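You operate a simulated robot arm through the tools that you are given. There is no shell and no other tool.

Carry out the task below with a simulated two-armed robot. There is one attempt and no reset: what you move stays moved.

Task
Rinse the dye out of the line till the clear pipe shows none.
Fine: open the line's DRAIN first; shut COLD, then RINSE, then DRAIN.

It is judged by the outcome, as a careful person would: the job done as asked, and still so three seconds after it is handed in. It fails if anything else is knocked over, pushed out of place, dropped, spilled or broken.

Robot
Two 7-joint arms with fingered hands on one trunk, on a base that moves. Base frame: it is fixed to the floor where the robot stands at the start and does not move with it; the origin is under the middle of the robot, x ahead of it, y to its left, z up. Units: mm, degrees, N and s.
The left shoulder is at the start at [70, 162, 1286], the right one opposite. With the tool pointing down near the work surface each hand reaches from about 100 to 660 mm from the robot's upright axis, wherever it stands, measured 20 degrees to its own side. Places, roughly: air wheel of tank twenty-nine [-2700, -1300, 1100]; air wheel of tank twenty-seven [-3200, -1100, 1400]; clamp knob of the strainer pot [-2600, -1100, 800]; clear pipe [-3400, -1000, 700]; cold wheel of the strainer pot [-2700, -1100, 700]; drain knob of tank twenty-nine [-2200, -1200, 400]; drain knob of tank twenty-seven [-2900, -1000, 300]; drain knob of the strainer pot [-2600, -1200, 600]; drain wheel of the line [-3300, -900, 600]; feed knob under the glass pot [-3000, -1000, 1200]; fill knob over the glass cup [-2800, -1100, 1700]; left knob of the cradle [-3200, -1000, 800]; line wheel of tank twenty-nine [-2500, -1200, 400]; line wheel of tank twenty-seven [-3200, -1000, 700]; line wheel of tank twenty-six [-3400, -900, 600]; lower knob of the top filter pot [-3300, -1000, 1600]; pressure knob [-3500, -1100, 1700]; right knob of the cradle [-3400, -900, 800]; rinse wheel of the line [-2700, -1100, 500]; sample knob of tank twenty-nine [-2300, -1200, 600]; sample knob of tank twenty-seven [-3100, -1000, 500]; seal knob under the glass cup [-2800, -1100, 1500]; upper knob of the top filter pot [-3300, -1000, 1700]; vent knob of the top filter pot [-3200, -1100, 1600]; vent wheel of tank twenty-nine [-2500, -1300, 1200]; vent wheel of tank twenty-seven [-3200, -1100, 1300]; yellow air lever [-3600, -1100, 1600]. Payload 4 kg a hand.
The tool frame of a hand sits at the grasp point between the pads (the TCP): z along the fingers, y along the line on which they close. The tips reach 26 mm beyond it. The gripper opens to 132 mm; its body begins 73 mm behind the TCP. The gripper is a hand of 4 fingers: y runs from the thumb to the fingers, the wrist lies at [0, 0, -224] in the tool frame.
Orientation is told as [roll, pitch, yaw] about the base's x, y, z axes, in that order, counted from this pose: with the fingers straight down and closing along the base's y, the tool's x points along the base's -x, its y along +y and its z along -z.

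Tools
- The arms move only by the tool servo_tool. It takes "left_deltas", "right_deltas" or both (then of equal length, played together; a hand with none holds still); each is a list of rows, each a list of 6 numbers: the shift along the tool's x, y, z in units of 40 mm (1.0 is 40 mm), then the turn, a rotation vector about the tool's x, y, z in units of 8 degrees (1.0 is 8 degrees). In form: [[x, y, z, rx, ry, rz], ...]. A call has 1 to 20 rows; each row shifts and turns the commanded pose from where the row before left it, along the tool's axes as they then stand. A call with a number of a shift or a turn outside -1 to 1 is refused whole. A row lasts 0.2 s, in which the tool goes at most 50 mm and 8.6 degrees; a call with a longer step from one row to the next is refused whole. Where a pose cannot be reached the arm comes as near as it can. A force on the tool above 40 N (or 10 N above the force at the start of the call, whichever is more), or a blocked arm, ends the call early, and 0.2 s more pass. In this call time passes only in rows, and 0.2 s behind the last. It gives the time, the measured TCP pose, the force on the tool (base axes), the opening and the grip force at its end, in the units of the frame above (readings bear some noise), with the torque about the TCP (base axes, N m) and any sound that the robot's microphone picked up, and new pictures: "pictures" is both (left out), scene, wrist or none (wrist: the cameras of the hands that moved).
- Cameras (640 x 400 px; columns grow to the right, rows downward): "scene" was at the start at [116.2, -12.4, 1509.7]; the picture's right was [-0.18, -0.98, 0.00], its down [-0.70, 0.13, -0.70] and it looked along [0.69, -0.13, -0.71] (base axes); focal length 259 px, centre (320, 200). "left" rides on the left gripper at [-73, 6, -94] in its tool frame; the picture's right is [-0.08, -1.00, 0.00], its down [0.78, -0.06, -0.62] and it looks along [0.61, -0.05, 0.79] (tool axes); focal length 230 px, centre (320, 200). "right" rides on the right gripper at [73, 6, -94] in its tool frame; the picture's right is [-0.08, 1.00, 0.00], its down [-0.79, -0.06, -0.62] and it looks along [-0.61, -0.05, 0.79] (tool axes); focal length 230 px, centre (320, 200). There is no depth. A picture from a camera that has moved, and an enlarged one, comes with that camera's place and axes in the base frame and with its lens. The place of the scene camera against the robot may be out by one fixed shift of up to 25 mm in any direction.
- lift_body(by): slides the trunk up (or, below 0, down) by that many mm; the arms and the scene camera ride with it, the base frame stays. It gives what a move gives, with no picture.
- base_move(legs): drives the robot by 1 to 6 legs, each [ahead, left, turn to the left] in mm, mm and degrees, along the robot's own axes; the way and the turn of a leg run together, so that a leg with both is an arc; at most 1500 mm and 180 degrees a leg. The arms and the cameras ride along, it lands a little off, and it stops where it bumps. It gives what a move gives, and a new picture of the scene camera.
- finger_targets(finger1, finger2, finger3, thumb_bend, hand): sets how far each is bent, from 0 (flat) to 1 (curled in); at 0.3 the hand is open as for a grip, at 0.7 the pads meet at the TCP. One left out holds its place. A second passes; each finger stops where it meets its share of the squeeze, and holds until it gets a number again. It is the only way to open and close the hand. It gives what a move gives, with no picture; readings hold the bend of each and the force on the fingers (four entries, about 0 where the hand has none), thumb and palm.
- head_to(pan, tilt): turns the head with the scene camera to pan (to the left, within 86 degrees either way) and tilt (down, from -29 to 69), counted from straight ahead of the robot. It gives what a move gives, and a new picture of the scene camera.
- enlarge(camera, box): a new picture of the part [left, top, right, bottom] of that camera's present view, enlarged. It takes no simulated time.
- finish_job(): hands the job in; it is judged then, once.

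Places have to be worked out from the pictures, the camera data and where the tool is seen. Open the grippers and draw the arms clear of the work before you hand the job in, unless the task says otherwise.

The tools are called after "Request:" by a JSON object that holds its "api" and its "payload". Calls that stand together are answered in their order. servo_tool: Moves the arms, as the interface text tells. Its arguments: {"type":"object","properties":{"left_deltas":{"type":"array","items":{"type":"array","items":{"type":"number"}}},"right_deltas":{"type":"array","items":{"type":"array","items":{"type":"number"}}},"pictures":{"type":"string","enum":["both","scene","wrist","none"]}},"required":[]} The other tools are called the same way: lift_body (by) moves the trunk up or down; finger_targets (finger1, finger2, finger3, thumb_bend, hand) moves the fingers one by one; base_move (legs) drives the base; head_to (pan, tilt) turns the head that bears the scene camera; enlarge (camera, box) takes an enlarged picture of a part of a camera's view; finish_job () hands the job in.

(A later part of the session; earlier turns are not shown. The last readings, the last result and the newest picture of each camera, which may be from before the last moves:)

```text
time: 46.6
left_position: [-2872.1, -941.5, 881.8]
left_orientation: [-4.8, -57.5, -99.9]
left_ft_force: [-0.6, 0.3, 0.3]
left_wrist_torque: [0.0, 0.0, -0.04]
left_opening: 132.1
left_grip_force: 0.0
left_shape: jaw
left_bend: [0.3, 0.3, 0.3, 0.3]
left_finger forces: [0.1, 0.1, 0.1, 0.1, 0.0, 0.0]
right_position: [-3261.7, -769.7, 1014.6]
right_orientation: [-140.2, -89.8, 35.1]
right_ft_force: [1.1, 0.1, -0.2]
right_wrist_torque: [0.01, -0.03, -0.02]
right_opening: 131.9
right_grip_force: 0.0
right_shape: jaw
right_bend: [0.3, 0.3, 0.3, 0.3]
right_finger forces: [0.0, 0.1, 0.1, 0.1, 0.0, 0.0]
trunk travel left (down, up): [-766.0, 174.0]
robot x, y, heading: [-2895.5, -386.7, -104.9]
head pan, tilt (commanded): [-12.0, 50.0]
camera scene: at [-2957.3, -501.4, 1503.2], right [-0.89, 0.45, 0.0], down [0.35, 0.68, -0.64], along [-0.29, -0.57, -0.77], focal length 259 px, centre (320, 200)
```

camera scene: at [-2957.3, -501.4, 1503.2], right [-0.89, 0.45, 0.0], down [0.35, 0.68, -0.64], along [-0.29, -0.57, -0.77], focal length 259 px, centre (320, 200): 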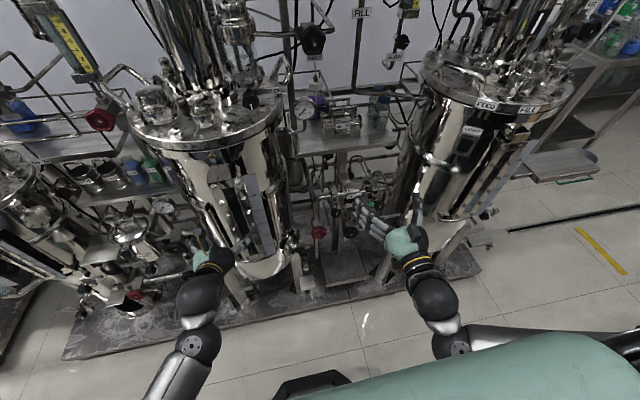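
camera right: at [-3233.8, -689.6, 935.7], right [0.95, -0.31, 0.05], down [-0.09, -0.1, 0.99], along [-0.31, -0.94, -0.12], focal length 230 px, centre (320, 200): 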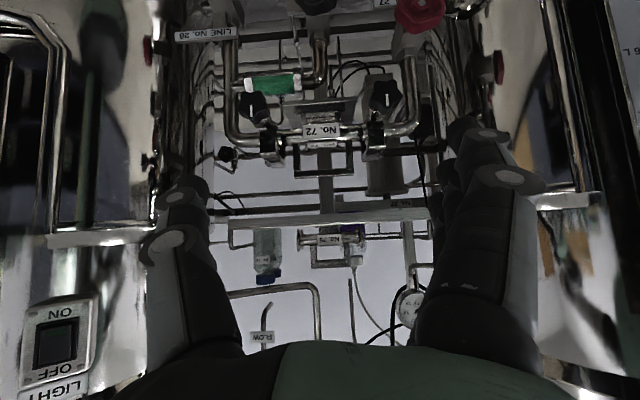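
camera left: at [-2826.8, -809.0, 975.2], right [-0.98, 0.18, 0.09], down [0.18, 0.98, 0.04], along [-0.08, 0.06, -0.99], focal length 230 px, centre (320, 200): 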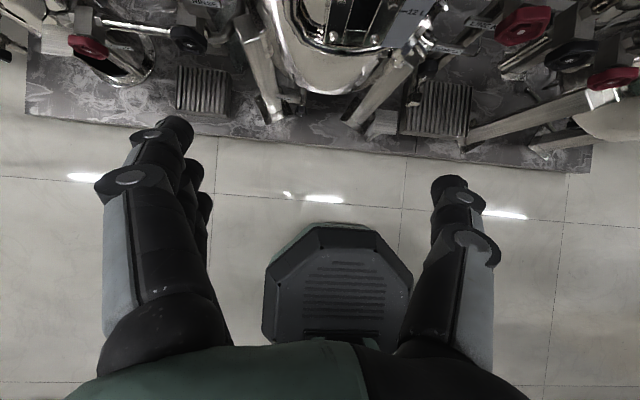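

The right hand is now horizontal. I finish tilting the left hand while moving it left, away from tank 27 toward the strainer pot's column.

Request:
{"api": "servo_tool", "payload": {"left_deltas": [[0, 1, -0.4, 0, -0.9, 0], [0, 1, -0.4, 0, -0.9, 0], [0, 1, -0.4, 0, -0.9, 0], [0, 1, -0.4, 0, -0.9, 0]], "pictures": "both"}}

```text
time: 47.6
left_position: [-2700.4, -923.1, 895.9]
left_orientation: [-38.2, -85.5, -65.9]
left_ft_force: [-0.3, 1.0, 0.0]
left_wrist_torque: [-0.06, 0.01, -0.01]
left_opening: 131.8
left_grip_force: 0.0
left_shape: jaw
left_bend: [0.3, 0.3, 0.3, 0.3]
left_finger forces: [0.0, 0.0, 0.0, 0.0, 0.1, 0.1]
right_position: [-3259.1, -769.8, 1016.3]
right_orientation: [-121.5, -89.9, 16.4]
right_ft_force: [-0.2, -0.1, 0.6]
right_wrist_torque: [0.01, 0.0, -0.01]
right_opening: 131.9
right_grip_force: 0.1
right_shape: jaw
right_bend: [0.3, 0.3, 0.3, 0.3]
right_finger forces: [0.0, 0.0, 0.1, 0.0, 0.0, 0.0]
trunk travel left (down, up): [-766.0, 174.0]
robot x, y, heading: [-2893.4, -388.5, -104.9]
head pan, tilt (commanded): [-12.0, 50.0]
camera scene: at [-2955.7, -501.1, 1503.3], right [-0.89, 0.45, 0.0], down [0.35, 0.68, -0.64], along [-0.29, -0.57, -0.77], focal length 259 px, centre (320, 200)
camera left: at [-2668.8, -839.4, 974.5], right [-0.96, 0.24, 0.12], down [0.07, 0.67, -0.74], along [-0.26, -0.71, -0.66], focal length 230 px, centre (320, 200)
```

scene: 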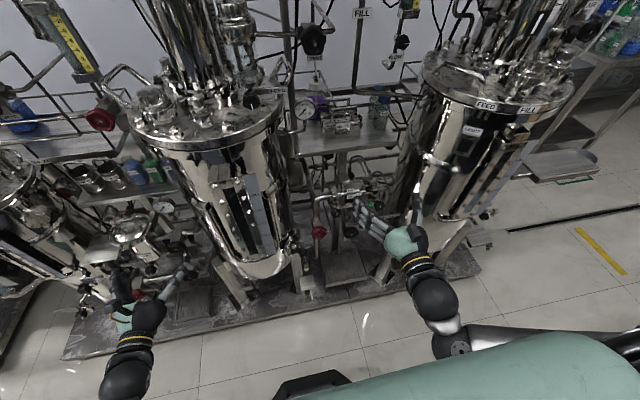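
left: 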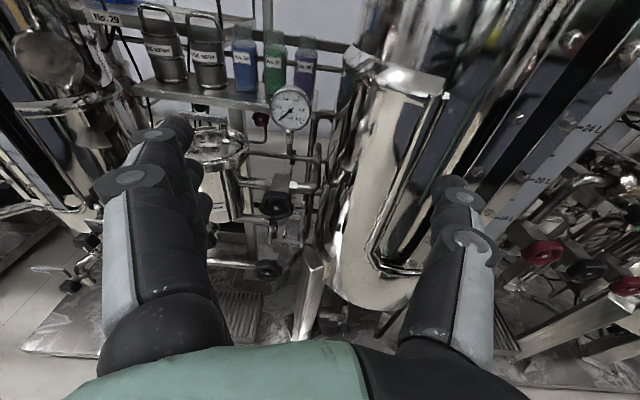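

Both hands now point forward into the rack, and the left camera clearly sees COLD (upper) and RINSE (lower). I lower the trunk so the shoulders sit nearer the wheel heights, since both hands are clear of the rack by about 150 mm.

Request:
{"api": "lift_body", "payload": {"by": -250}}

Request:
{"api": "lift_body", "payload": {"by": -150}}

Request:
{"api": "head_to", "payload": {"pan": -25, "tilt": 35}}

```text
time: 50.2
left_position: [-2702.0, -924.4, 647.0]
left_orientation: [-36.8, -85.4, -67.3]
left_ft_force: [0.2, 0.3, -0.1]
left_wrist_torque: [-0.02, 0.02, -0.02]
left_opening: 131.8
left_grip_force: 0.0
left_shape: jaw
left_bend: [0.3, 0.3, 0.3, 0.3]
left_finger forces: [0.1, 0.0, 0.1, 0.1, 0.0, 0.1]
right_position: [-3259.6, -771.3, 767.0]
right_orientation: [-109.5, -89.9, 4.5]
right_ft_force: [-0.4, -0.5, 0.2]
right_wrist_torque: [0.0, 0.02, 0.01]
right_opening: 132.1
right_grip_force: 0.0
right_shape: jaw
right_bend: [0.3, 0.3, 0.3, 0.3]
right_finger forces: [0.0, 0.1, 0.0, 0.0, 0.0, 0.0]
trunk travel left (down, up): [-516.0, 424.0]
robot x, y, heading: [-2894.2, -387.6, -105.0]
head pan, tilt (commanded): [-12.0, 50.0]
```

```text
time: 51.9
left_position: [-2701.3, -922.9, 495.7]
left_orientation: [-36.9, -85.6, -67.2]
left_ft_force: [-0.6, -0.4, -0.2]
left_wrist_torque: [0.0, -0.02, -0.01]
left_opening: 131.9
left_grip_force: 0.0
left_shape: jaw
left_bend: [0.3, 0.3, 0.3, 0.3]
left_finger forces: [0.0, 0.0, 0.0, 0.0, 0.0, 0.1]
right_position: [-3260.8, -769.3, 616.5]
right_orientation: [-111.1, -89.9, 5.8]
right_ft_force: [0.6, -0.3, 0.3]
right_wrist_torque: [0.01, -0.01, 0.0]
right_opening: 132.0
right_grip_force: 0.2
right_shape: jaw
right_bend: [0.3, 0.3, 0.3, 0.3]
right_finger forces: [0.1, 0.1, 0.1, 0.1, 0.0, 0.0]
trunk travel left (down, up): [-366.0, 574.0]
robot x, y, heading: [-2896.2, -386.7, -104.9]
head pan, tilt (commanded): [-12.0, 50.0]
```

```text
time: 52.7
left_position: [-2702.1, -924.1, 495.8]
left_orientation: [-36.8, -85.5, -67.2]
left_ft_force: [0.3, -0.3, -0.1]
left_wrist_torque: [0.01, 0.0, 0.0]
left_opening: 132.2
left_grip_force: 0.0
left_shape: jaw
left_bend: [0.3, 0.3, 0.3, 0.3]
left_finger forces: [0.0, 0.1, 0.0, 0.0, 0.0, 0.0]
right_position: [-3261.6, -770.6, 616.1]
right_orientation: [-107.3, -89.9, 2.1]
right_ft_force: [-1.3, 0.5, 0.5]
right_wrist_torque: [-0.02, -0.02, 0.01]
right_opening: 132.0
right_grip_force: 0.1
right_shape: jaw
right_bend: [0.3, 0.3, 0.3, 0.3]
right_finger forces: [0.0, 0.0, 0.1, 0.0, 0.1, 0.0]
trunk travel left (down, up): [-366.0, 574.0]
robot x, y, heading: [-2893.2, -389.3, -105.2]
head pan, tilt (commanded): [-25.0, 35.0]
camera scene: at [-2978.2, -500.8, 1124.8], right [-0.77, 0.64, 0.0], down [0.37, 0.44, -0.82], along [-0.53, -0.63, -0.57], focal length 259 px, centre (320, 200)
```

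scene: 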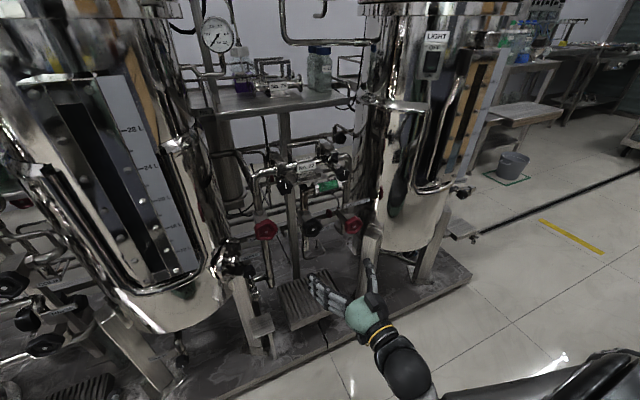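

Now a good view of both wheels from the lower head position. I zoom in on the DRAIN group to measure it and check the piping.

Request:
{"api": "enlarge", "payload": {"camera": "scene", "box": [230, 140, 390, 240]}}

Request:
{"api": "servo_tool", "payload": {"right_deltas": [[0, 0, 0, 0, 0, 0]], "left_deltas": [[0, 0, 0, 0, 0, 0]], "pictures": "wrist"}}

```text
4.00 times, centred on (310, 190) of scene
camera zoom: at [-2978.2, -500.8, 1124.8], right [-0.77, 0.64, 0.0], down [0.37, 0.44, -0.82], along [-0.53, -0.63, -0.57], focal length 1037 px, centre (360, 240)
```

zoom: 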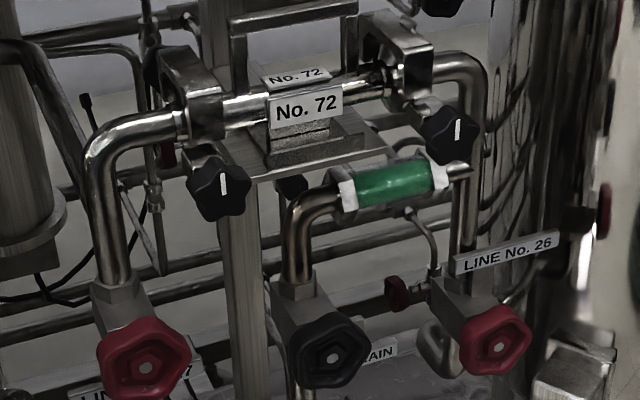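

```text
time: 53.1
left_position: [-2702.3, -923.7, 497.7]
left_orientation: [-36.8, -85.5, -67.3]
left_ft_force: [-0.1, 0.2, 0.0]
left_wrist_torque: [0.0, 0.04, 0.01]
left_opening: 132.1
left_grip_force: 0.0
left_shape: jaw
left_bend: [0.3, 0.3, 0.3, 0.3]
left_finger forces: [0.1, 0.0, 0.0, 0.0, 0.0, 0.0]
right_position: [-3260.7, -769.8, 614.7]
right_orientation: [-107.9, -90.0, 2.8]
right_ft_force: [-0.1, -0.6, -0.1]
right_wrist_torque: [0.01, -0.01, 0.0]
right_opening: 132.1
right_grip_force: 0.1
right_shape: jaw
right_bend: [0.3, 0.3, 0.3, 0.3]
right_finger forces: [0.0, 0.1, 0.0, 0.1, 0.0, 0.0]
trunk travel left (down, up): [-366.0, 574.0]
robot x, y, heading: [-2897.3, -387.4, -104.8]
head pan, tilt (commanded): [-25.0, 35.0]
camera right: at [-3230.6, -682.2, 543.1], right [0.96, -0.26, 0.08], down [0.1, 0.61, 0.78], along [-0.25, -0.75, 0.62], focal length 230 px, centre (320, 200)
camera left: at [-2669.9, -840.2, 574.4], right [-0.96, 0.24, 0.12], down [0.07, 0.67, -0.74], along [-0.26, -0.71, -0.66], focal length 230 px, centre (320, 200)
```

right: 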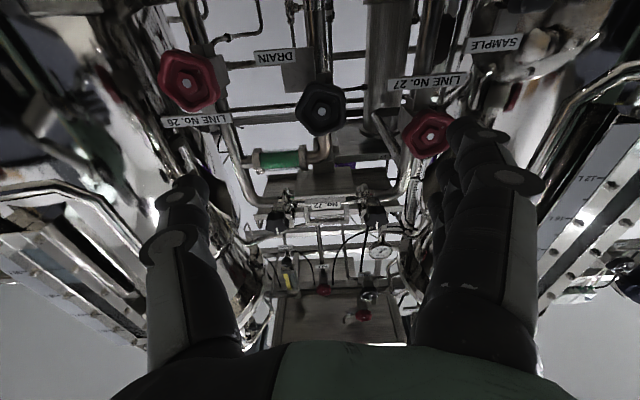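
left: 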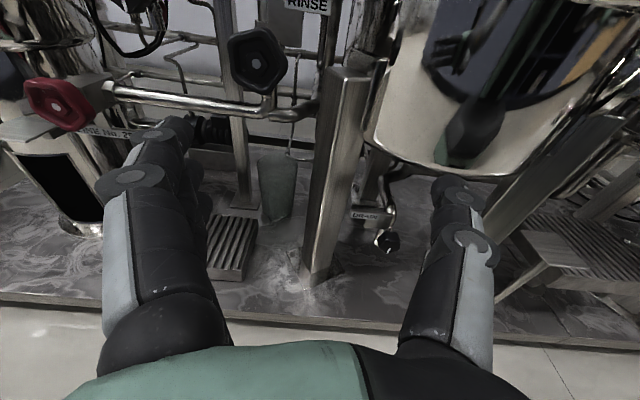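

I triangulate the DRAIN wheel to roughly (-3300, -935, 628), nearly straight ahead of the right hand. I shift the right hand up a bit for a second wrist view to pin the depth down.

Request:
{"api": "servo_tool", "payload": {"right_deltas": [[-1, 0, 0, 0, 0, 0], [-1, 0, 0, 0, 0, 0]], "pictures": "wrist"}}

Request:
{"api": "enlarge", "payload": {"camera": "right", "box": [200, 0, 460, 160]}}

```text
time: 53.7
left_position: [-2701.4, -923.1, 495.9]
left_orientation: [-36.7, -85.4, -67.5]
left_ft_force: [0.4, 0.7, -0.4]
left_wrist_torque: [-0.02, -0.02, -0.02]
left_opening: 132.0
left_grip_force: 0.1
left_shape: jaw
left_bend: [0.3, 0.3, 0.3, 0.3]
left_finger forces: [0.1, 0.0, 0.0, 0.0, 0.1, 0.1]
right_position: [-3260.5, -771.4, 666.0]
right_orientation: [-93.8, -89.9, -11.3]
right_ft_force: [0.1, -0.1, 0.0]
right_wrist_torque: [0.02, 0.02, 0.0]
right_opening: 131.8
right_grip_force: 0.0
right_shape: jaw
right_bend: [0.3, 0.3, 0.3, 0.3]
right_finger forces: [0.0, 0.0, 0.1, 0.0, 0.0, 0.0]
right hand out of reach, approached as far as the arm can: row 2
trunk travel left (down, up): [-366.0, 574.0]
robot x, y, heading: [-2895.8, -387.7, -104.9]
head pan, tilt (commanded): [-25.0, 35.0]
camera right: at [-3229.8, -683.5, 592.9], right [0.96, -0.26, 0.08], down [0.1, 0.61, 0.78], along [-0.25, -0.75, 0.61], focal length 230 px, centre (320, 200)
```

right: 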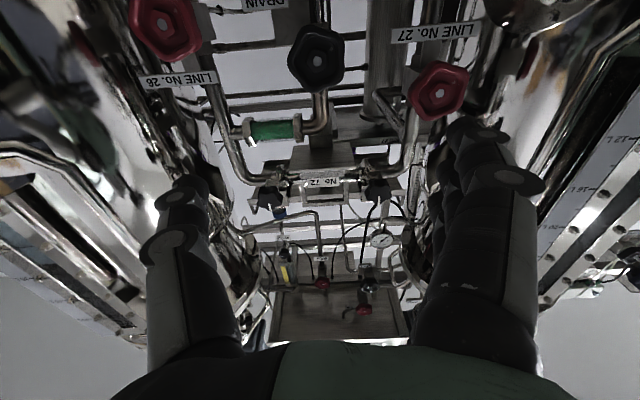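

```text
2.46 times, centred on (330, 80) of right
camera zoom: at [-3229.8, -683.5, 592.9], right [0.96, -0.26, 0.08], down [0.1, 0.61, 0.78], along [-0.25, -0.75, 0.61], focal length 566 px, centre (295, 495)
```

zoom: 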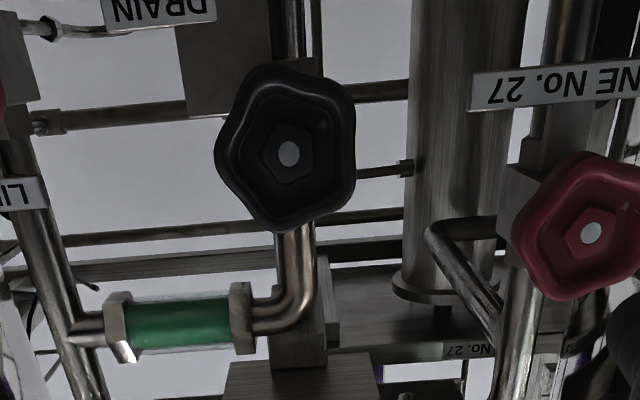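

Two wrist views put the DRAIN hub at (-3300.6, -930, 623). I partly close the right hand to about 90 mm so it clears the neighbouring red wheels, line it up in front of DRAIN, and test rolling the wrist clockwise for a good starting angle.

Request:
{"api": "finger_targets", "payload": {"hand": "right", "finger1": 0.42, "finger2": 0.42, "finger3": 0.42, "thumb_bend": 0.42}}

Request:
{"api": "servo_tool", "payload": {"right_deltas": [[0.7, 0, 0.5, 0, 0, 0], [0.36, 0.06, 0.5, 0, 0, 0], [0, 0, 0.25, 0, 0, 1], [0, 0, 0.25, 0, 0, 1], [0, 0, 0, 0, 0, 1], [0, 0, 0, 0, 0, 1], [0, 0, 0, 0, 0, 1], [0, 0, 0, 0, 0, 1], [0, 0, 0, 0, 0, 1]], "pictures": "both"}}

```text
time: 54.7
left_position: [-2701.8, -923.2, 495.7]
left_orientation: [-36.9, -85.5, -67.3]
left_ft_force: [1.2, -0.2, -0.8]
left_wrist_torque: [0.01, 0.0, 0.01]
left_opening: 131.9
left_grip_force: 0.1
left_shape: jaw
left_bend: [0.3, 0.3, 0.3, 0.3]
left_finger forces: [0.0, 0.0, 0.1, 0.1, 0.0, 0.1]
right_position: [-3259.6, -771.2, 665.4]
right_orientation: [-108.6, -89.9, 3.3]
right_ft_force: [-0.3, -0.2, 0.2]
right_wrist_torque: [0.0, 0.04, -0.01]
right_opening: 98.3
right_grip_force: 0.1
right_shape: fingers
right_bend: [0.42, 0.42, 0.42, 0.42]
right_finger forces: [0.1, 0.0, 0.0, 0.1, 0.1, 0.0]
trunk travel left (down, up): [-366.0, 574.0]
robot x, y, heading: [-2893.6, -388.4, -105.0]
head pan, tilt (commanded): [-25.0, 35.0]
```

```text
time: 56.7
left_position: [-2700.5, -923.9, 495.6]
left_orientation: [-36.8, -85.5, -67.2]
left_ft_force: [-0.3, 0.5, 0.0]
left_wrist_torque: [0.0, 0.02, 0.02]
left_opening: 132.1
left_grip_force: 0.2
left_shape: jaw
left_bend: [0.3, 0.3, 0.3, 0.3]
left_finger forces: [0.0, 0.0, 0.1, 0.0, 0.1, 0.1]
right_position: [-3274.5, -831.0, 622.4]
right_orientation: [89.9, -34.0, 164.8]
right_ft_force: [0.4, -0.2, 0.1]
right_wrist_torque: [-0.02, 0.01, 0.0]
right_opening: 97.7
right_grip_force: 0.1
right_shape: fingers
right_bend: [0.42, 0.42, 0.42, 0.42]
right_finger forces: [0.0, 0.1, 0.0, 0.1, 0.1, 0.0]
trunk travel left (down, up): [-366.0, 574.0]
robot x, y, heading: [-2891.7, -387.3, -105.3]
head pan, tilt (commanded): [-25.0, 35.0]
camera scene: at [-2978.2, -500.7, 1124.9], right [-0.77, 0.64, 0.0], down [0.37, 0.44, -0.82], along [-0.53, -0.63, -0.57], focal length 259 px, centre (320, 200)
camera right: at [-3187.9, -757.4, 587.3], right [0.48, -0.13, 0.87], down [-0.5, 0.77, 0.39], along [-0.72, -0.62, 0.3], focal length 230 px, centre (320, 200)
```

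scene: 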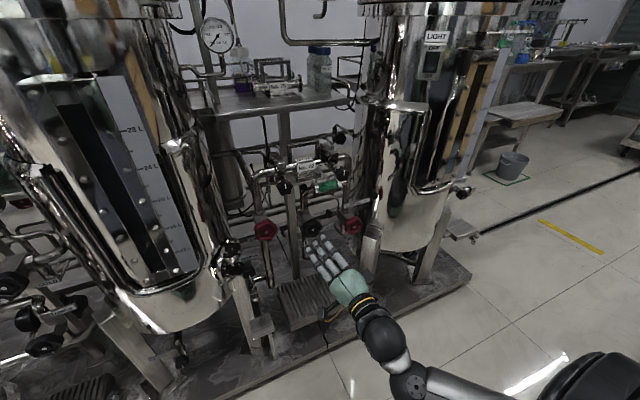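
right: 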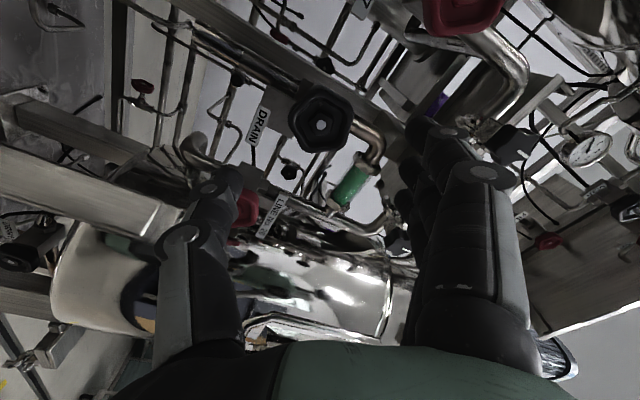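

The hand is rolled 56° clockwise and aligned straight on the DRAIN hub, about 103 mm away. I advance 80 mm and look again.

Request:
{"api": "servo_tool", "payload": {"right_deltas": [[0, 0, 0.5, 0, 0, 0], [0, 0, 0.5, 0, 0, 0], [0, 0, 0.5, 0, 0, 0], [0, 0, 0.5, 0, 0, 0]], "pictures": "both"}}

Request:
{"api": "enlarge", "payload": {"camera": "right", "box": [200, 40, 440, 190]}}

Request:
{"api": "enlarge", "payload": {"camera": "scene", "box": [250, 180, 410, 280]}}

```text
time: 57.7
left_position: [-2700.9, -924.5, 496.5]
left_orientation: [-36.8, -85.5, -67.4]
left_ft_force: [-0.8, -0.1, 0.2]
left_wrist_torque: [-0.04, 0.0, -0.01]
left_opening: 131.6
left_grip_force: 0.0
left_shape: jaw
left_bend: [0.3, 0.3, 0.3, 0.3]
left_finger forces: [0.1, 0.0, 0.1, 0.1, 0.0, 0.0]
right_position: [-3294.5, -907.0, 622.7]
right_orientation: [90.1, -34.1, 164.9]
right_ft_force: [-0.1, 0.7, -0.7]
right_wrist_torque: [0.0, -0.04, 0.02]
right_opening: 97.9
right_grip_force: 0.0
right_shape: fingers
right_bend: [0.42, 0.42, 0.42, 0.42]
right_finger forces: [0.0, 0.0, 0.0, 0.0, 0.1, 0.0]
trunk travel left (down, up): [-366.0, 574.0]
robot x, y, heading: [-2895.9, -384.2, -105.0]
head pan, tilt (commanded): [-25.0, 35.0]
camera scene: at [-2978.3, -500.9, 1124.9], right [-0.77, 0.64, 0.0], down [0.37, 0.44, -0.82], along [-0.53, -0.63, -0.57], focal length 259 px, centre (320, 200)
camera right: at [-3208.2, -834.5, 586.1], right [0.48, -0.13, 0.87], down [-0.5, 0.77, 0.39], along [-0.72, -0.62, 0.31], focal length 230 px, centre (320, 200)
```

scene: 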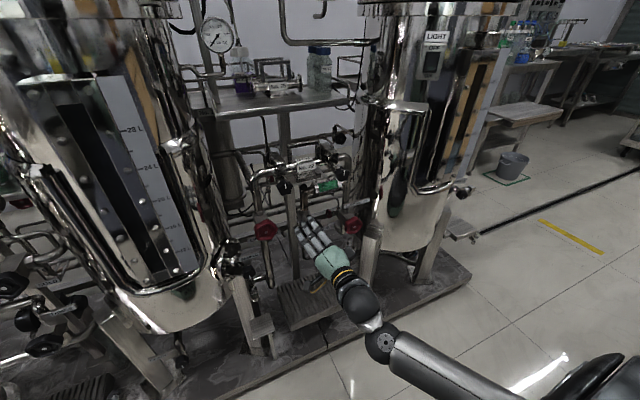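
right: 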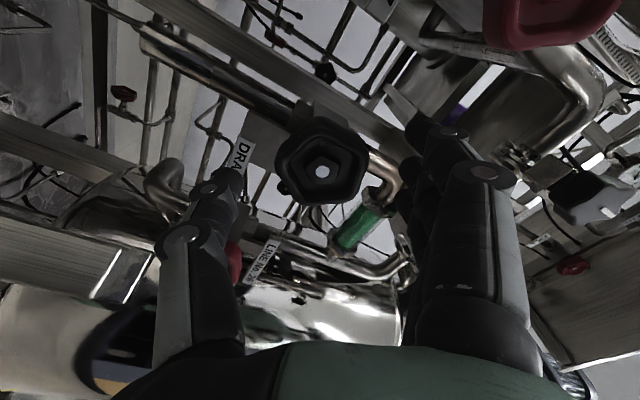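

```text
2.67 times, centred on (320, 115) of right
camera zoom: at [-3208.2, -834.5, 586.1], right [0.48, -0.13, 0.87], down [-0.5, 0.77, 0.39], along [-0.72, -0.62, 0.31], focal length 614 px, centre (320, 427)
```

zoom: 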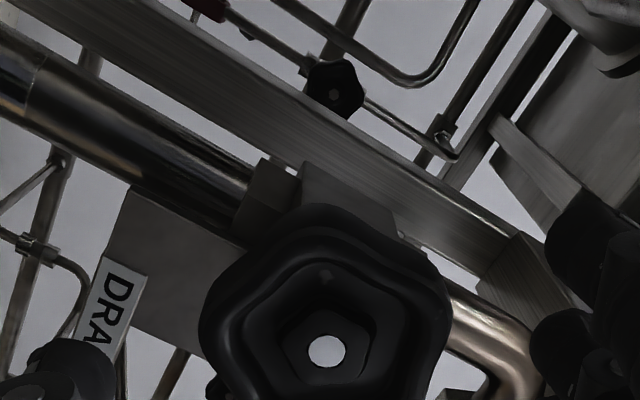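

```text
4.00 times, centred on (330, 230) of scene
camera zoom: at [-2978.3, -500.9, 1124.9], right [-0.77, 0.64, 0.0], down [0.37, 0.44, -0.82], along [-0.53, -0.63, -0.57], focal length 1037 px, centre (280, 80)
```

zoom: 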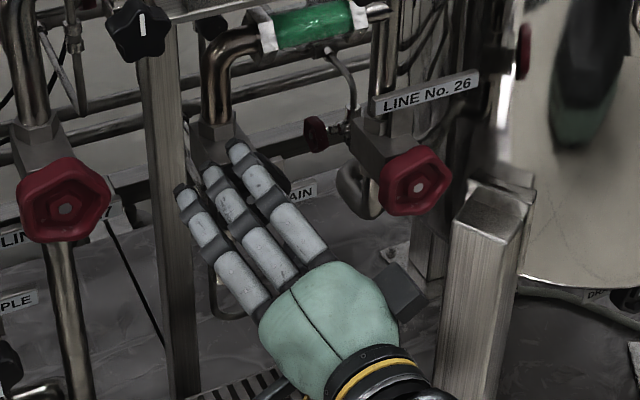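

The hub is now about 33 mm ahead, centred between the fingers and thumb. I advance onto the wheel and then close the hand on its rim.

Request:
{"api": "servo_tool", "payload": {"right_deltas": [[-0.03, 0, 0.4, 0, 0, 0], [0, 0, 0.4, 0, 0, 0]], "pictures": "wrist"}}

Request:
{"api": "finger_targets", "payload": {"hand": "right", "finger1": 0.6, "finger2": 0.6, "finger3": 0.6, "thumb_bend": 0.6}}

Request:
{"api": "enlarge", "payload": {"camera": "right", "box": [160, 50, 480, 250]}}

```text
time: 58.3
left_position: [-2700.2, -923.6, 496.1]
left_orientation: [-36.9, -85.6, -67.4]
left_ft_force: [0.0, -0.5, 0.0]
left_wrist_torque: [-0.03, 0.0, 0.02]
left_opening: 132.1
left_grip_force: 0.1
left_shape: jaw
left_bend: [0.3, 0.3, 0.3, 0.3]
left_finger forces: [0.0, 0.0, 0.1, 0.1, 0.1, 0.0]
right_position: [-3303.2, -937.8, 623.2]
right_orientation: [90.1, -34.1, 164.9]
right_ft_force: [0.5, 0.0, 0.4]
right_wrist_torque: [0.01, 0.01, -0.01]
right_opening: 97.7
right_grip_force: 0.0
right_shape: fingers
right_bend: [0.42, 0.42, 0.42, 0.42]
right_finger forces: [0.0, 0.1, 0.1, 0.0, 0.0, 0.1]
trunk travel left (down, up): [-366.0, 574.0]
robot x, y, heading: [-2896.0, -387.4, -105.2]
head pan, tilt (commanded): [-25.0, 35.0]
camera right: at [-3217.7, -864.6, 587.9], right [0.48, -0.13, 0.87], down [-0.5, 0.77, 0.39], along [-0.72, -0.62, 0.31], focal length 230 px, centre (320, 200)
```

right: 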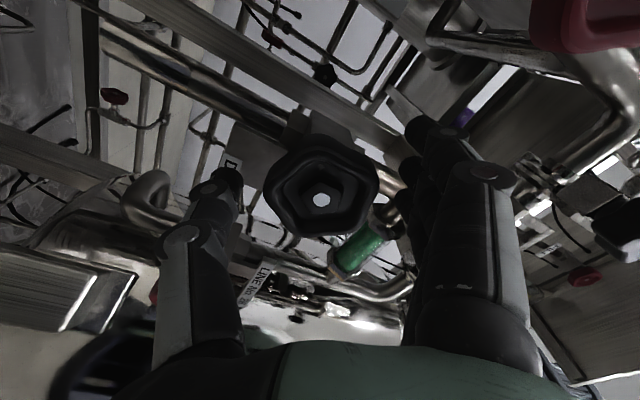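

```text
time: 59.3
left_position: [-2701.7, -923.2, 496.1]
left_orientation: [-36.6, -85.5, -67.6]
left_ft_force: [0.0, -0.1, 0.0]
left_wrist_torque: [0.0, 0.02, 0.0]
left_opening: 131.9
left_grip_force: 0.0
left_shape: jaw
left_bend: [0.3, 0.3, 0.3, 0.3]
left_finger forces: [0.0, 0.1, 0.0, 0.0, 0.0, 0.0]
right_position: [-3304.1, -937.8, 624.5]
right_orientation: [90.0, -34.1, 164.9]
right_ft_force: [-1.7, -3.3, -1.1]
right_wrist_torque: [0.02, 0.01, -0.01]
right_opening: 49.3
right_grip_force: 7.1
right_shape: fingers
right_bend: [0.59, 0.54, 0.58, 0.57]
right_finger forces: [0.5, 4.6, 1.4, 0.1, 7.7, 0.0]
trunk travel left (down, up): [-366.0, 574.0]
robot x, y, heading: [-2896.2, -388.1, -105.0]
head pan, tilt (commanded): [-25.0, 35.0]
```

```text
2.00 times, centred on (320, 150) of right
camera zoom: at [-3218.0, -864.6, 587.9], right [0.48, -0.13, 0.87], down [-0.5, 0.77, 0.39], along [-0.72, -0.62, 0.31], focal length 460 px, centre (320, 300)
```

zoom: 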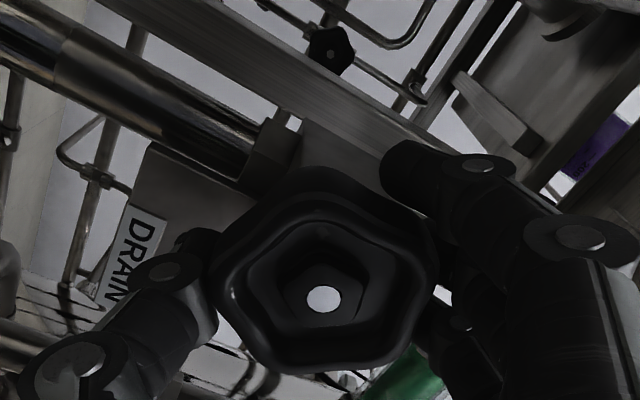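

The thumb and middle finger have contact (7 N). I squeeze a little more firmly and then turn counter-clockwise (negative rz) in a small step to test the direction.

Request:
{"api": "finger_targets", "payload": {"hand": "right", "finger1": 0.72, "finger2": 0.72, "finger3": 0.72, "thumb_bend": 0.72}}

Request:
{"api": "servo_tool", "payload": {"right_deltas": [[0, 0, 0, 0, 0, -1], [0, 0, 0, 0, 0, -1], [0, 0, 0, 0, 0, -1]], "pictures": "wrist"}}

```text
time: 60.3
left_position: [-2699.9, -923.6, 496.4]
left_orientation: [-36.6, -85.5, -67.5]
left_ft_force: [-0.2, -0.3, -0.6]
left_wrist_torque: [0.0, 0.03, 0.01]
left_opening: 132.0
left_grip_force: 0.0
left_shape: jaw
left_bend: [0.3, 0.3, 0.3, 0.3]
left_finger forces: [0.2, 0.1, 0.0, 0.0, 0.0, 0.0]
right_position: [-3303.8, -937.9, 624.7]
right_orientation: [90.1, -34.1, 164.9]
right_ft_force: [-2.7, -14.7, 3.9]
right_wrist_torque: [0.01, 0.09, -0.01]
right_opening: 45.7
right_grip_force: 26.5
right_shape: fingers
right_bend: [0.63, 0.55, 0.6, 0.61]
right_finger forces: [8.6, 10.0, 10.0, 0.0, 24.3, 0.0]
trunk travel left (down, up): [-366.0, 574.0]
robot x, y, heading: [-2893.0, -385.2, -105.1]
head pan, tilt (commanded): [-25.0, 35.0]
```

```text
time: 61.1
left_position: [-2701.0, -923.8, 495.5]
left_orientation: [-36.8, -85.5, -67.4]
left_ft_force: [-0.4, 0.7, -0.5]
left_wrist_torque: [0.01, 0.0, 0.01]
left_opening: 131.7
left_grip_force: 0.0
left_shape: jaw
left_bend: [0.3, 0.3, 0.3, 0.3]
left_finger forces: [0.0, 0.0, 0.0, 0.0, 0.0, 0.0]
right_position: [-3305.0, -938.2, 624.5]
right_orientation: [90.1, -58.2, 164.7]
right_ft_force: [-2.4, -13.8, 6.0]
right_wrist_torque: [-0.11, -0.1, -0.01]
right_opening: 45.4
right_grip_force: 26.1
right_shape: fingers
right_bend: [0.63, 0.55, 0.6, 0.61]
right_finger forces: [7.5, 10.3, 10.8, 0.0, 23.8, 0.1]
trunk travel left (down, up): [-366.0, 574.0]
robot x, y, heading: [-2899.0, -387.1, -105.1]
head pan, tilt (commanded): [-25.0, 35.0]
camera right: at [-3237.8, -859.9, 565.2], right [0.78, -0.21, 0.59], down [-0.29, 0.72, 0.63], along [-0.56, -0.66, 0.5], focal length 230 px, centre (320, 200)
```

right: 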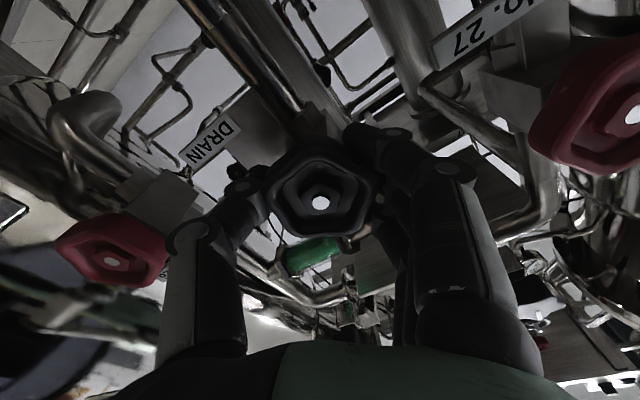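

The wheel turned 24° counter-clockwise with the hand and little resistance. I continue the opening stroke.

Request:
{"api": "servo_tool", "payload": {"right_deltas": [[0, 0, 0, 0, 0, -1], [0, 0, 0, 0, 0, -1], [0, 0, 0, 0, 0, -1], [0, 0, 0, 0, 0, -1], [0, 0, 0, 0, 0, -1], [0, 0, 0, 0, 0, -1]], "pictures": "wrist"}}

```text
time: 62.5
left_position: [-2699.8, -924.6, 496.1]
left_orientation: [-36.8, -85.5, -67.3]
left_ft_force: [0.4, 0.1, -0.2]
left_wrist_torque: [0.0, -0.02, 0.02]
left_opening: 131.9
left_grip_force: 0.1
left_shape: jaw
left_bend: [0.3, 0.3, 0.3, 0.3]
left_finger forces: [0.0, 0.0, 0.1, 0.1, 0.0, 0.0]
right_position: [-3304.2, -937.2, 623.9]
right_orientation: [-90.2, -73.7, -14.9]
right_ft_force: [-3.4, -11.5, 6.7]
right_wrist_torque: [-0.16, -0.09, -0.1]
right_opening: 45.4
right_grip_force: 25.2
right_shape: fingers
right_bend: [0.64, 0.56, 0.6, 0.61]
right_finger forces: [6.4, 8.6, 9.9, 0.0, 26.0, 0.0]
trunk travel left (down, up): [-366.0, 574.0]
robot x, y, heading: [-2895.0, -388.6, -105.1]
head pan, tilt (commanded): [-25.0, 35.0]
camera right: at [-3294.3, -844.8, 552.3], right [0.94, -0.26, -0.2], down [0.32, 0.55, 0.77], along [-0.08, -0.79, 0.6], focal length 230 px, centre (320, 200)
```

right: 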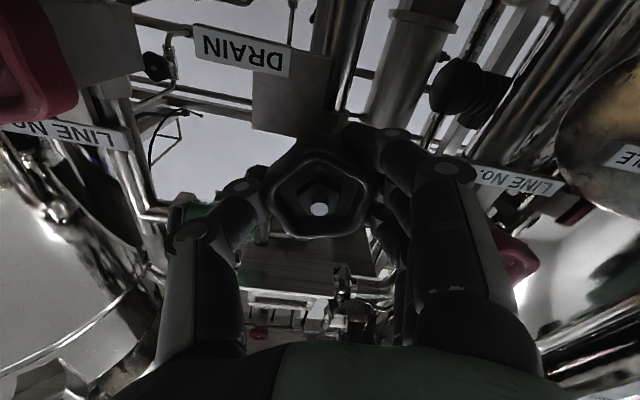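

Still turning smoothly (72° so far). I continue the stroke.

Request:
{"api": "servo_tool", "payload": {"right_deltas": [[0, 0, 0, 0, 0, -1], [0, 0, 0, 0, 0, -1], [0, 0, 0, 0, 0, -1], [0, 0, 0, 0, 0, -1], [0, 0, 0, 0, 0, -1]], "pictures": "both"}}

Request:
{"api": "enlarge", "payload": {"camera": "scene", "box": [250, 150, 410, 250]}}

```text
time: 63.7
left_position: [-2700.8, -924.1, 495.7]
left_orientation: [-36.6, -85.5, -67.5]
left_ft_force: [-0.2, -0.9, -0.3]
left_wrist_torque: [-0.02, 0.02, -0.01]
left_opening: 132.0
left_grip_force: 0.1
left_shape: jaw
left_bend: [0.3, 0.3, 0.3, 0.3]
left_finger forces: [0.0, 0.0, 0.0, 0.0, 0.1, 0.1]
right_position: [-3305.0, -937.5, 622.9]
right_orientation: [-90.0, -33.7, -15.3]
right_ft_force: [-5.2, -12.9, 5.3]
right_wrist_torque: [-0.13, -0.05, -0.07]
right_opening: 45.4
right_grip_force: 26.1
right_shape: fingers
right_bend: [0.64, 0.56, 0.6, 0.61]
right_finger forces: [7.2, 8.4, 9.4, 0.0, 26.9, 0.1]
trunk travel left (down, up): [-366.0, 574.0]
robot x, y, heading: [-2894.4, -390.7, -105.1]
head pan, tilt (commanded): [-25.0, 35.0]
camera scene: at [-2978.4, -501.4, 1124.8], right [-0.77, 0.64, 0.0], down [0.37, 0.44, -0.82], along [-0.53, -0.63, -0.57], focal length 259 px, centre (320, 200)
camera right: at [-3335.6, -833.5, 578.5], right [0.6, -0.16, -0.79], down [0.76, 0.43, 0.49], along [0.26, -0.89, 0.38], focal length 230 px, centre (320, 200)
```

scene: 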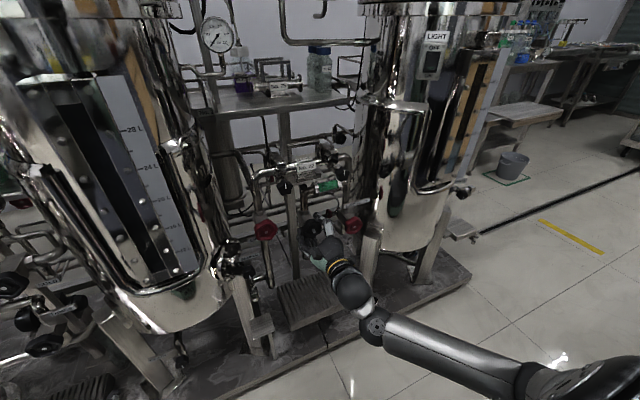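
right: 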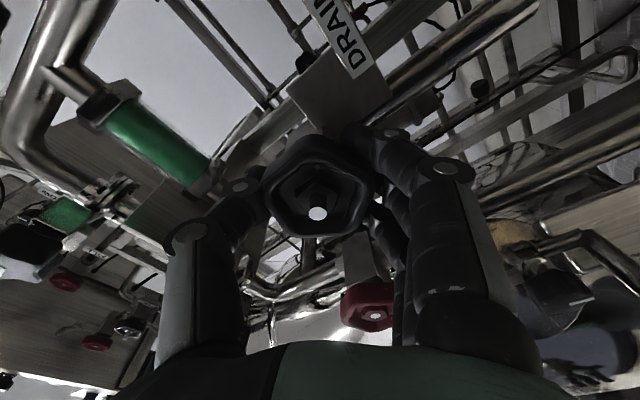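

```text
4.00 times, centred on (330, 200) of scene
camera zoom: at [-2978.4, -501.4, 1124.8], right [-0.77, 0.64, 0.0], down [0.37, 0.44, -0.82], along [-0.53, -0.63, -0.57], focal length 1037 px, centre (280, 200)
```

zoom: 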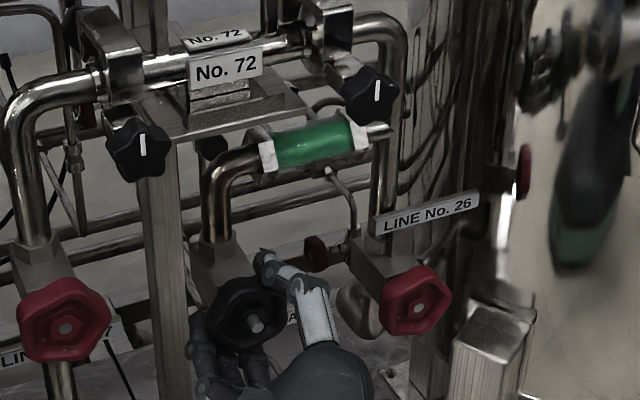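

The spindle now visibly protrudes from the DRAIN hub, while the red LINE wheels' hubs sit flush (shut). So it's opening; I continue a bit further to see how far it goes.

Request:
{"api": "servo_tool", "payload": {"right_deltas": [[0, 0, 0, 0, 0, -1], [0, 0, 0, 0, 0, -1], [0, 0, 0, 0, 0, -1], [0, 0, 0, 0, 0, -1]], "pictures": "wrist"}}

Request:
{"api": "enlarge", "payload": {"camera": "scene", "box": [250, 150, 410, 250]}}

```text
time: 64.7
left_position: [-2701.3, -924.1, 496.5]
left_orientation: [-36.5, -85.4, -67.7]
left_ft_force: [-0.1, 0.1, 0.6]
left_wrist_torque: [-0.03, 0.01, -0.01]
left_opening: 131.7
left_grip_force: 0.1
left_shape: jaw
left_bend: [0.3, 0.3, 0.3, 0.3]
left_finger forces: [0.1, 0.1, 0.1, 0.0, 0.1, 0.0]
right_position: [-3305.2, -937.3, 623.4]
right_orientation: [-90.1, -1.8, -15.2]
right_ft_force: [-6.5, -11.7, 3.9]
right_wrist_torque: [-0.2, -0.04, -0.03]
right_opening: 45.8
right_grip_force: 26.0
right_shape: fingers
right_bend: [0.64, 0.56, 0.61, 0.61]
right_finger forces: [8.0, 8.1, 8.5, 0.0, 26.9, 0.0]
trunk travel left (down, up): [-366.0, 574.0]
robot x, y, heading: [-2891.6, -384.7, -105.0]
head pan, tilt (commanded): [-25.0, 35.0]
camera right: at [-3350.9, -829.4, 616.0], right [0.1, -0.03, -0.99], down [0.92, 0.39, 0.08], along [0.39, -0.92, 0.07], focal length 230 px, centre (320, 200)
```

right: 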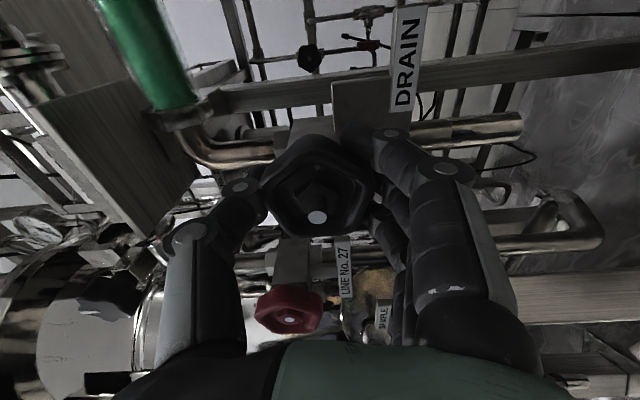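

```text
4.00 times, centred on (330, 200) of scene
camera zoom: at [-2978.6, -501.3, 1124.8], right [-0.77, 0.64, 0.0], down [0.37, 0.44, -0.82], along [-0.53, -0.63, -0.57], focal length 1037 px, centre (280, 200)
```

zoom: 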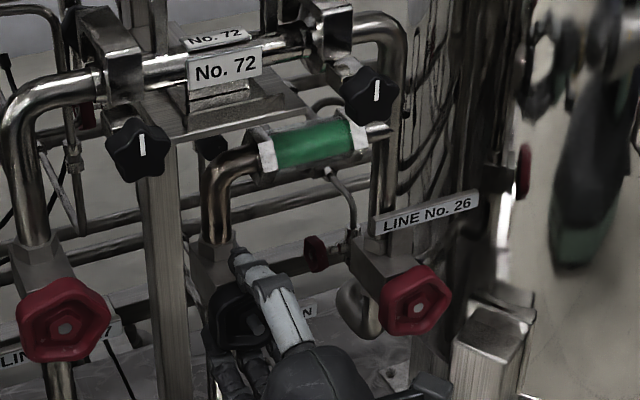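

144° opened and still easy. I try some more of the stroke before regripping.

Request:
{"api": "servo_tool", "payload": {"right_deltas": [[0, 0, 0, 0, 0, -1], [0, 0, 0, 0, 0, -1], [0, 0, 0, 0, 0, -1], [0, 0, 0, 0, 0, -1], [0, 0, 0, 0, 0, -1]], "pictures": "wrist"}}

Request:
{"api": "enlarge", "payload": {"camera": "scene", "box": [250, 150, 410, 250]}}

```text
time: 65.9
left_position: [-2700.3, -925.3, 495.7]
left_orientation: [-35.6, -85.5, -68.6]
left_ft_force: [-0.1, 0.6, -0.2]
left_wrist_torque: [0.0, -0.03, 0.01]
left_opening: 131.7
left_grip_force: 0.1
left_shape: jaw
left_bend: [0.3, 0.3, 0.3, 0.3]
left_finger forces: [0.1, 0.0, 0.1, 0.0, 0.0, 0.0]
right_position: [-3309.9, -941.8, 632.0]
right_orientation: [-91.5, 37.7, -16.7]
right_ft_force: [-10.4, -37.2, 5.0]
right_wrist_torque: [-0.59, 0.04, 0.23]
right_opening: 32.1
right_grip_force: 31.8
right_shape: fingers
right_bend: [0.68, 0.56, 0.59, 0.63]
right_finger forces: [10.1, 12.8, 16.8, 0.1, 24.6, 0.0]
trunk travel left (down, up): [-366.0, 574.0]
robot x, y, heading: [-2899.1, -387.0, -105.1]
head pan, tilt (commanded): [-25.0, 35.0]
camera right: at [-3343.4, -835.3, 671.3], right [-0.53, 0.13, -0.83], down [0.8, 0.41, -0.45], along [0.28, -0.9, -0.32], focal length 230 px, centre (320, 200)
```

right: 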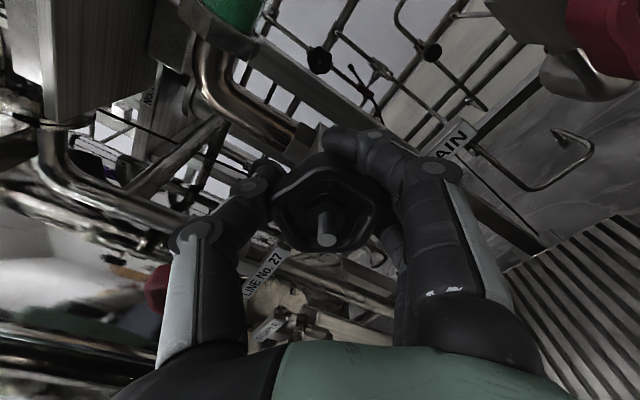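

```text
4.00 times, centred on (330, 200) of scene
camera zoom: at [-2978.9, -502.9, 1124.8], right [-0.77, 0.64, 0.0], down [0.37, 0.44, -0.82], along [-0.53, -0.63, -0.58], focal length 1037 px, centre (280, 200)
```

zoom: 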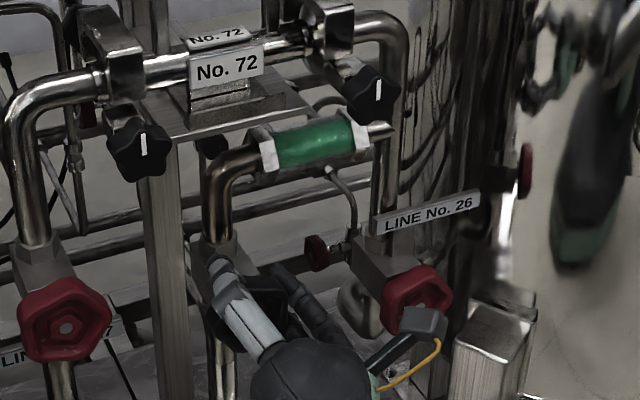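

The hand shifted and the force rose to 37 N, so this stroke is near its limit. I release the wheel and back off to look.

Request:
{"api": "finger_targets", "payload": {"hand": "right", "finger1": 0.42, "finger2": 0.42, "finger3": 0.42, "thumb_bend": 0.42}}

Request:
{"api": "servo_tool", "payload": {"right_deltas": [[0, 0, -0.5, 0, 0, 0], [0, 0, -0.5, 0, 0, 0], [0, 0, -0.5, 0, 0, 0], [0, 0, -0.5, 0, 0, 0]], "pictures": "both"}}

Request:
{"api": "enlarge", "payload": {"camera": "scene", "box": [250, 150, 410, 250]}}

```text
time: 66.9
left_position: [-2700.7, -923.0, 496.4]
left_orientation: [-36.8, -85.5, -67.2]
left_ft_force: [-0.9, 0.4, -0.1]
left_wrist_torque: [-0.05, -0.01, 0.03]
left_opening: 132.0
left_grip_force: 0.0
left_shape: jaw
left_bend: [0.3, 0.3, 0.3, 0.3]
left_finger forces: [0.1, 0.0, 0.0, 0.0, 0.0, 0.0]
right_position: [-3304.3, -937.4, 623.6]
right_orientation: [-90.0, 38.1, -15.0]
right_ft_force: [1.0, -0.1, 0.1]
right_wrist_torque: [-0.02, -0.03, -0.02]
right_opening: 96.5
right_grip_force: 0.2
right_shape: fingers
right_bend: [0.42, 0.42, 0.42, 0.42]
right_finger forces: [0.0, 0.1, 0.0, 0.0, 0.0, 0.0]
trunk travel left (down, up): [-366.0, 574.0]
robot x, y, heading: [-2899.8, -387.2, -105.3]
head pan, tilt (commanded): [-25.0, 35.0]
```

```text
time: 67.9
left_position: [-2701.3, -924.0, 496.4]
left_orientation: [-36.7, -85.4, -67.4]
left_ft_force: [0.3, 0.2, -0.6]
left_wrist_torque: [0.01, 0.01, -0.01]
left_opening: 131.8
left_grip_force: 0.0
left_shape: jaw
left_bend: [0.3, 0.3, 0.3, 0.3]
left_finger forces: [0.1, 0.0, 0.0, 0.0, 0.0, 0.1]
right_position: [-3319.9, -886.7, 618.0]
right_orientation: [-89.8, 38.1, -14.8]
right_ft_force: [0.0, 0.1, 0.5]
right_wrist_torque: [0.0, -0.01, -0.01]
right_opening: 96.6
right_grip_force: 0.0
right_shape: fingers
right_bend: [0.42, 0.42, 0.42, 0.42]
right_finger forces: [0.1, 0.0, 0.1, 0.0, 0.1, 0.0]
right hand out of reach, approached as far as the arm can: row 2, 3, 4
trunk travel left (down, up): [-366.0, 574.0]
robot x, y, heading: [-2893.7, -386.3, -105.0]
head pan, tilt (commanded): [-25.0, 35.0]
camera scene: at [-2978.4, -500.7, 1124.9], right [-0.77, 0.64, 0.0], down [0.37, 0.44, -0.82], along [-0.53, -0.63, -0.57], focal length 259 px, centre (320, 200)
camera right: at [-3354.4, -780.7, 659.3], right [-0.53, 0.14, -0.83], down [0.79, 0.43, -0.43], along [0.29, -0.89, -0.34], focal length 230 px, centre (320, 200)
```

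scene: 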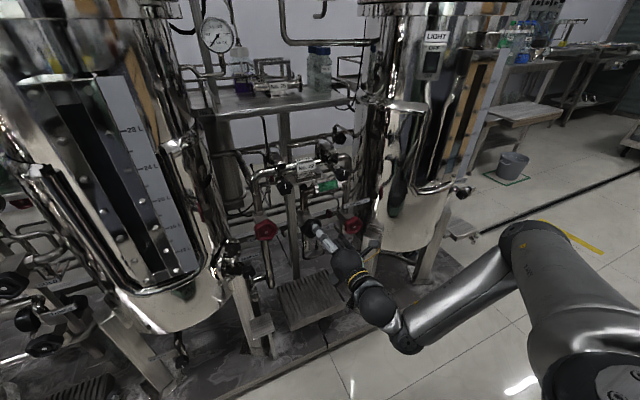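
right: 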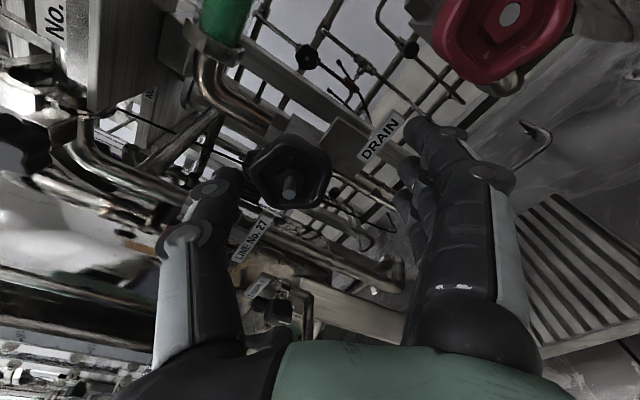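

```text
4.00 times, centred on (330, 200) of scene
camera zoom: at [-2978.4, -500.7, 1124.9], right [-0.77, 0.64, 0.0], down [0.37, 0.44, -0.82], along [-0.53, -0.63, -0.57], focal length 1037 px, centre (280, 200)
```

zoom: 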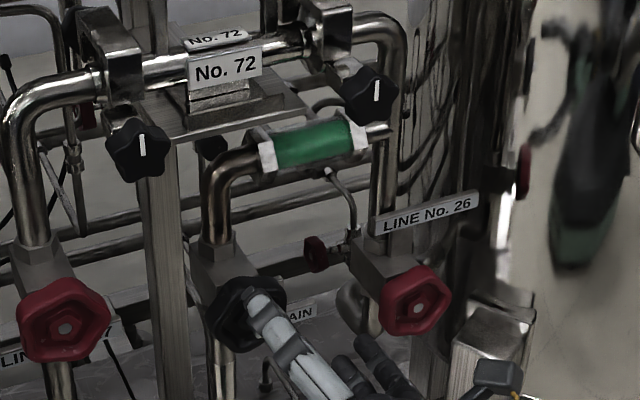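

DRAIN's spindle stands out clearly now while both red LINE wheels remain flush. I rotate the hand back toward neutral in free space.

Request:
{"api": "servo_tool", "payload": {"right_deltas": [[0, 0, 0, 0, 0, 1], [0, 0, 0, 0, 0, 1], [0, 0, 0, 0, 0, 1], [0, 0, 0, 0, 0, 1], [0, 0, 0, 0, 0, 1], [0, 0, 0, 0, 0, 1], [0, 0, 0, 0, 0, 1], [0, 0, 0, 0, 0, 1]], "pictures": "both"}}

Request:
{"api": "enlarge", "payload": {"camera": "scene", "box": [250, 150, 410, 250]}}

```text
time: 69.7
left_position: [-2700.9, -923.6, 496.6]
left_orientation: [-36.8, -85.6, -67.3]
left_ft_force: [-1.3, -0.1, -0.2]
left_wrist_torque: [0.01, -0.01, 0.0]
left_opening: 132.2
left_grip_force: 0.0
left_shape: jaw
left_bend: [0.3, 0.3, 0.3, 0.3]
left_finger forces: [0.0, 0.0, 0.0, 0.1, 0.1, 0.0]
right_position: [-3319.0, -885.8, 618.8]
right_orientation: [-89.9, -26.0, -15.2]
right_ft_force: [-0.3, 0.4, 0.5]
right_wrist_torque: [0.02, 0.01, -0.02]
right_opening: 96.5
right_grip_force: 0.1
right_shape: fingers
right_bend: [0.42, 0.42, 0.42, 0.42]
right_finger forces: [0.0, 0.0, 0.0, 0.1, 0.1, 0.0]
trunk travel left (down, up): [-366.0, 574.0]
robot x, y, heading: [-2896.2, -389.0, -105.1]
head pan, tilt (commanded): [-25.0, 35.0]
camera scene: at [-2978.3, -500.7, 1124.9], right [-0.77, 0.64, 0.0], down [0.37, 0.44, -0.82], along [-0.53, -0.63, -0.57], focal length 259 px, centre (320, 200)
camera right: at [-3354.6, -780.1, 581.8], right [0.49, -0.13, -0.86], down [0.82, 0.42, 0.4], along [0.31, -0.9, 0.31], focal length 230 px, centre (320, 200)
```

scene: 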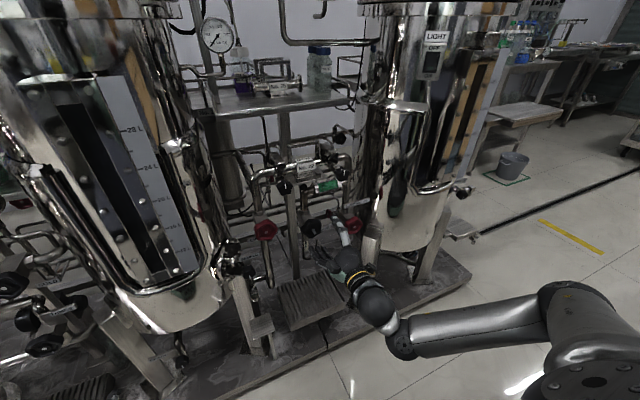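
right: 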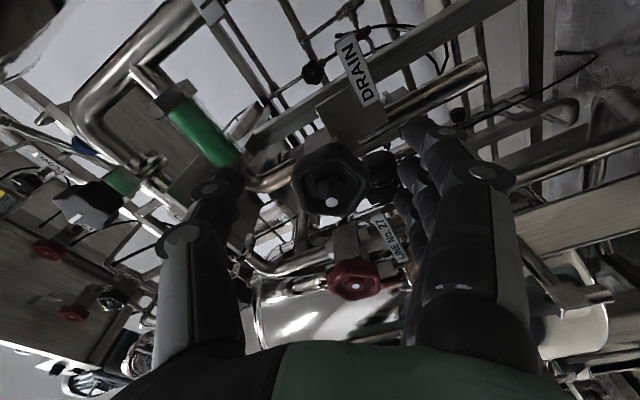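

```text
4.00 times, centred on (330, 200) of scene
camera zoom: at [-2978.3, -500.7, 1124.9], right [-0.77, 0.64, 0.0], down [0.37, 0.44, -0.82], along [-0.53, -0.63, -0.57], focal length 1037 px, centre (280, 200)
```

zoom: 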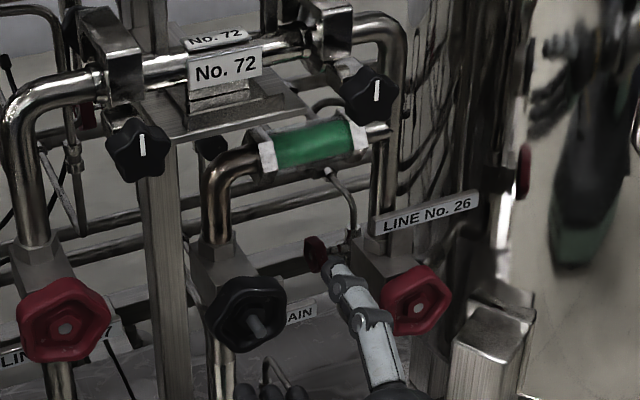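

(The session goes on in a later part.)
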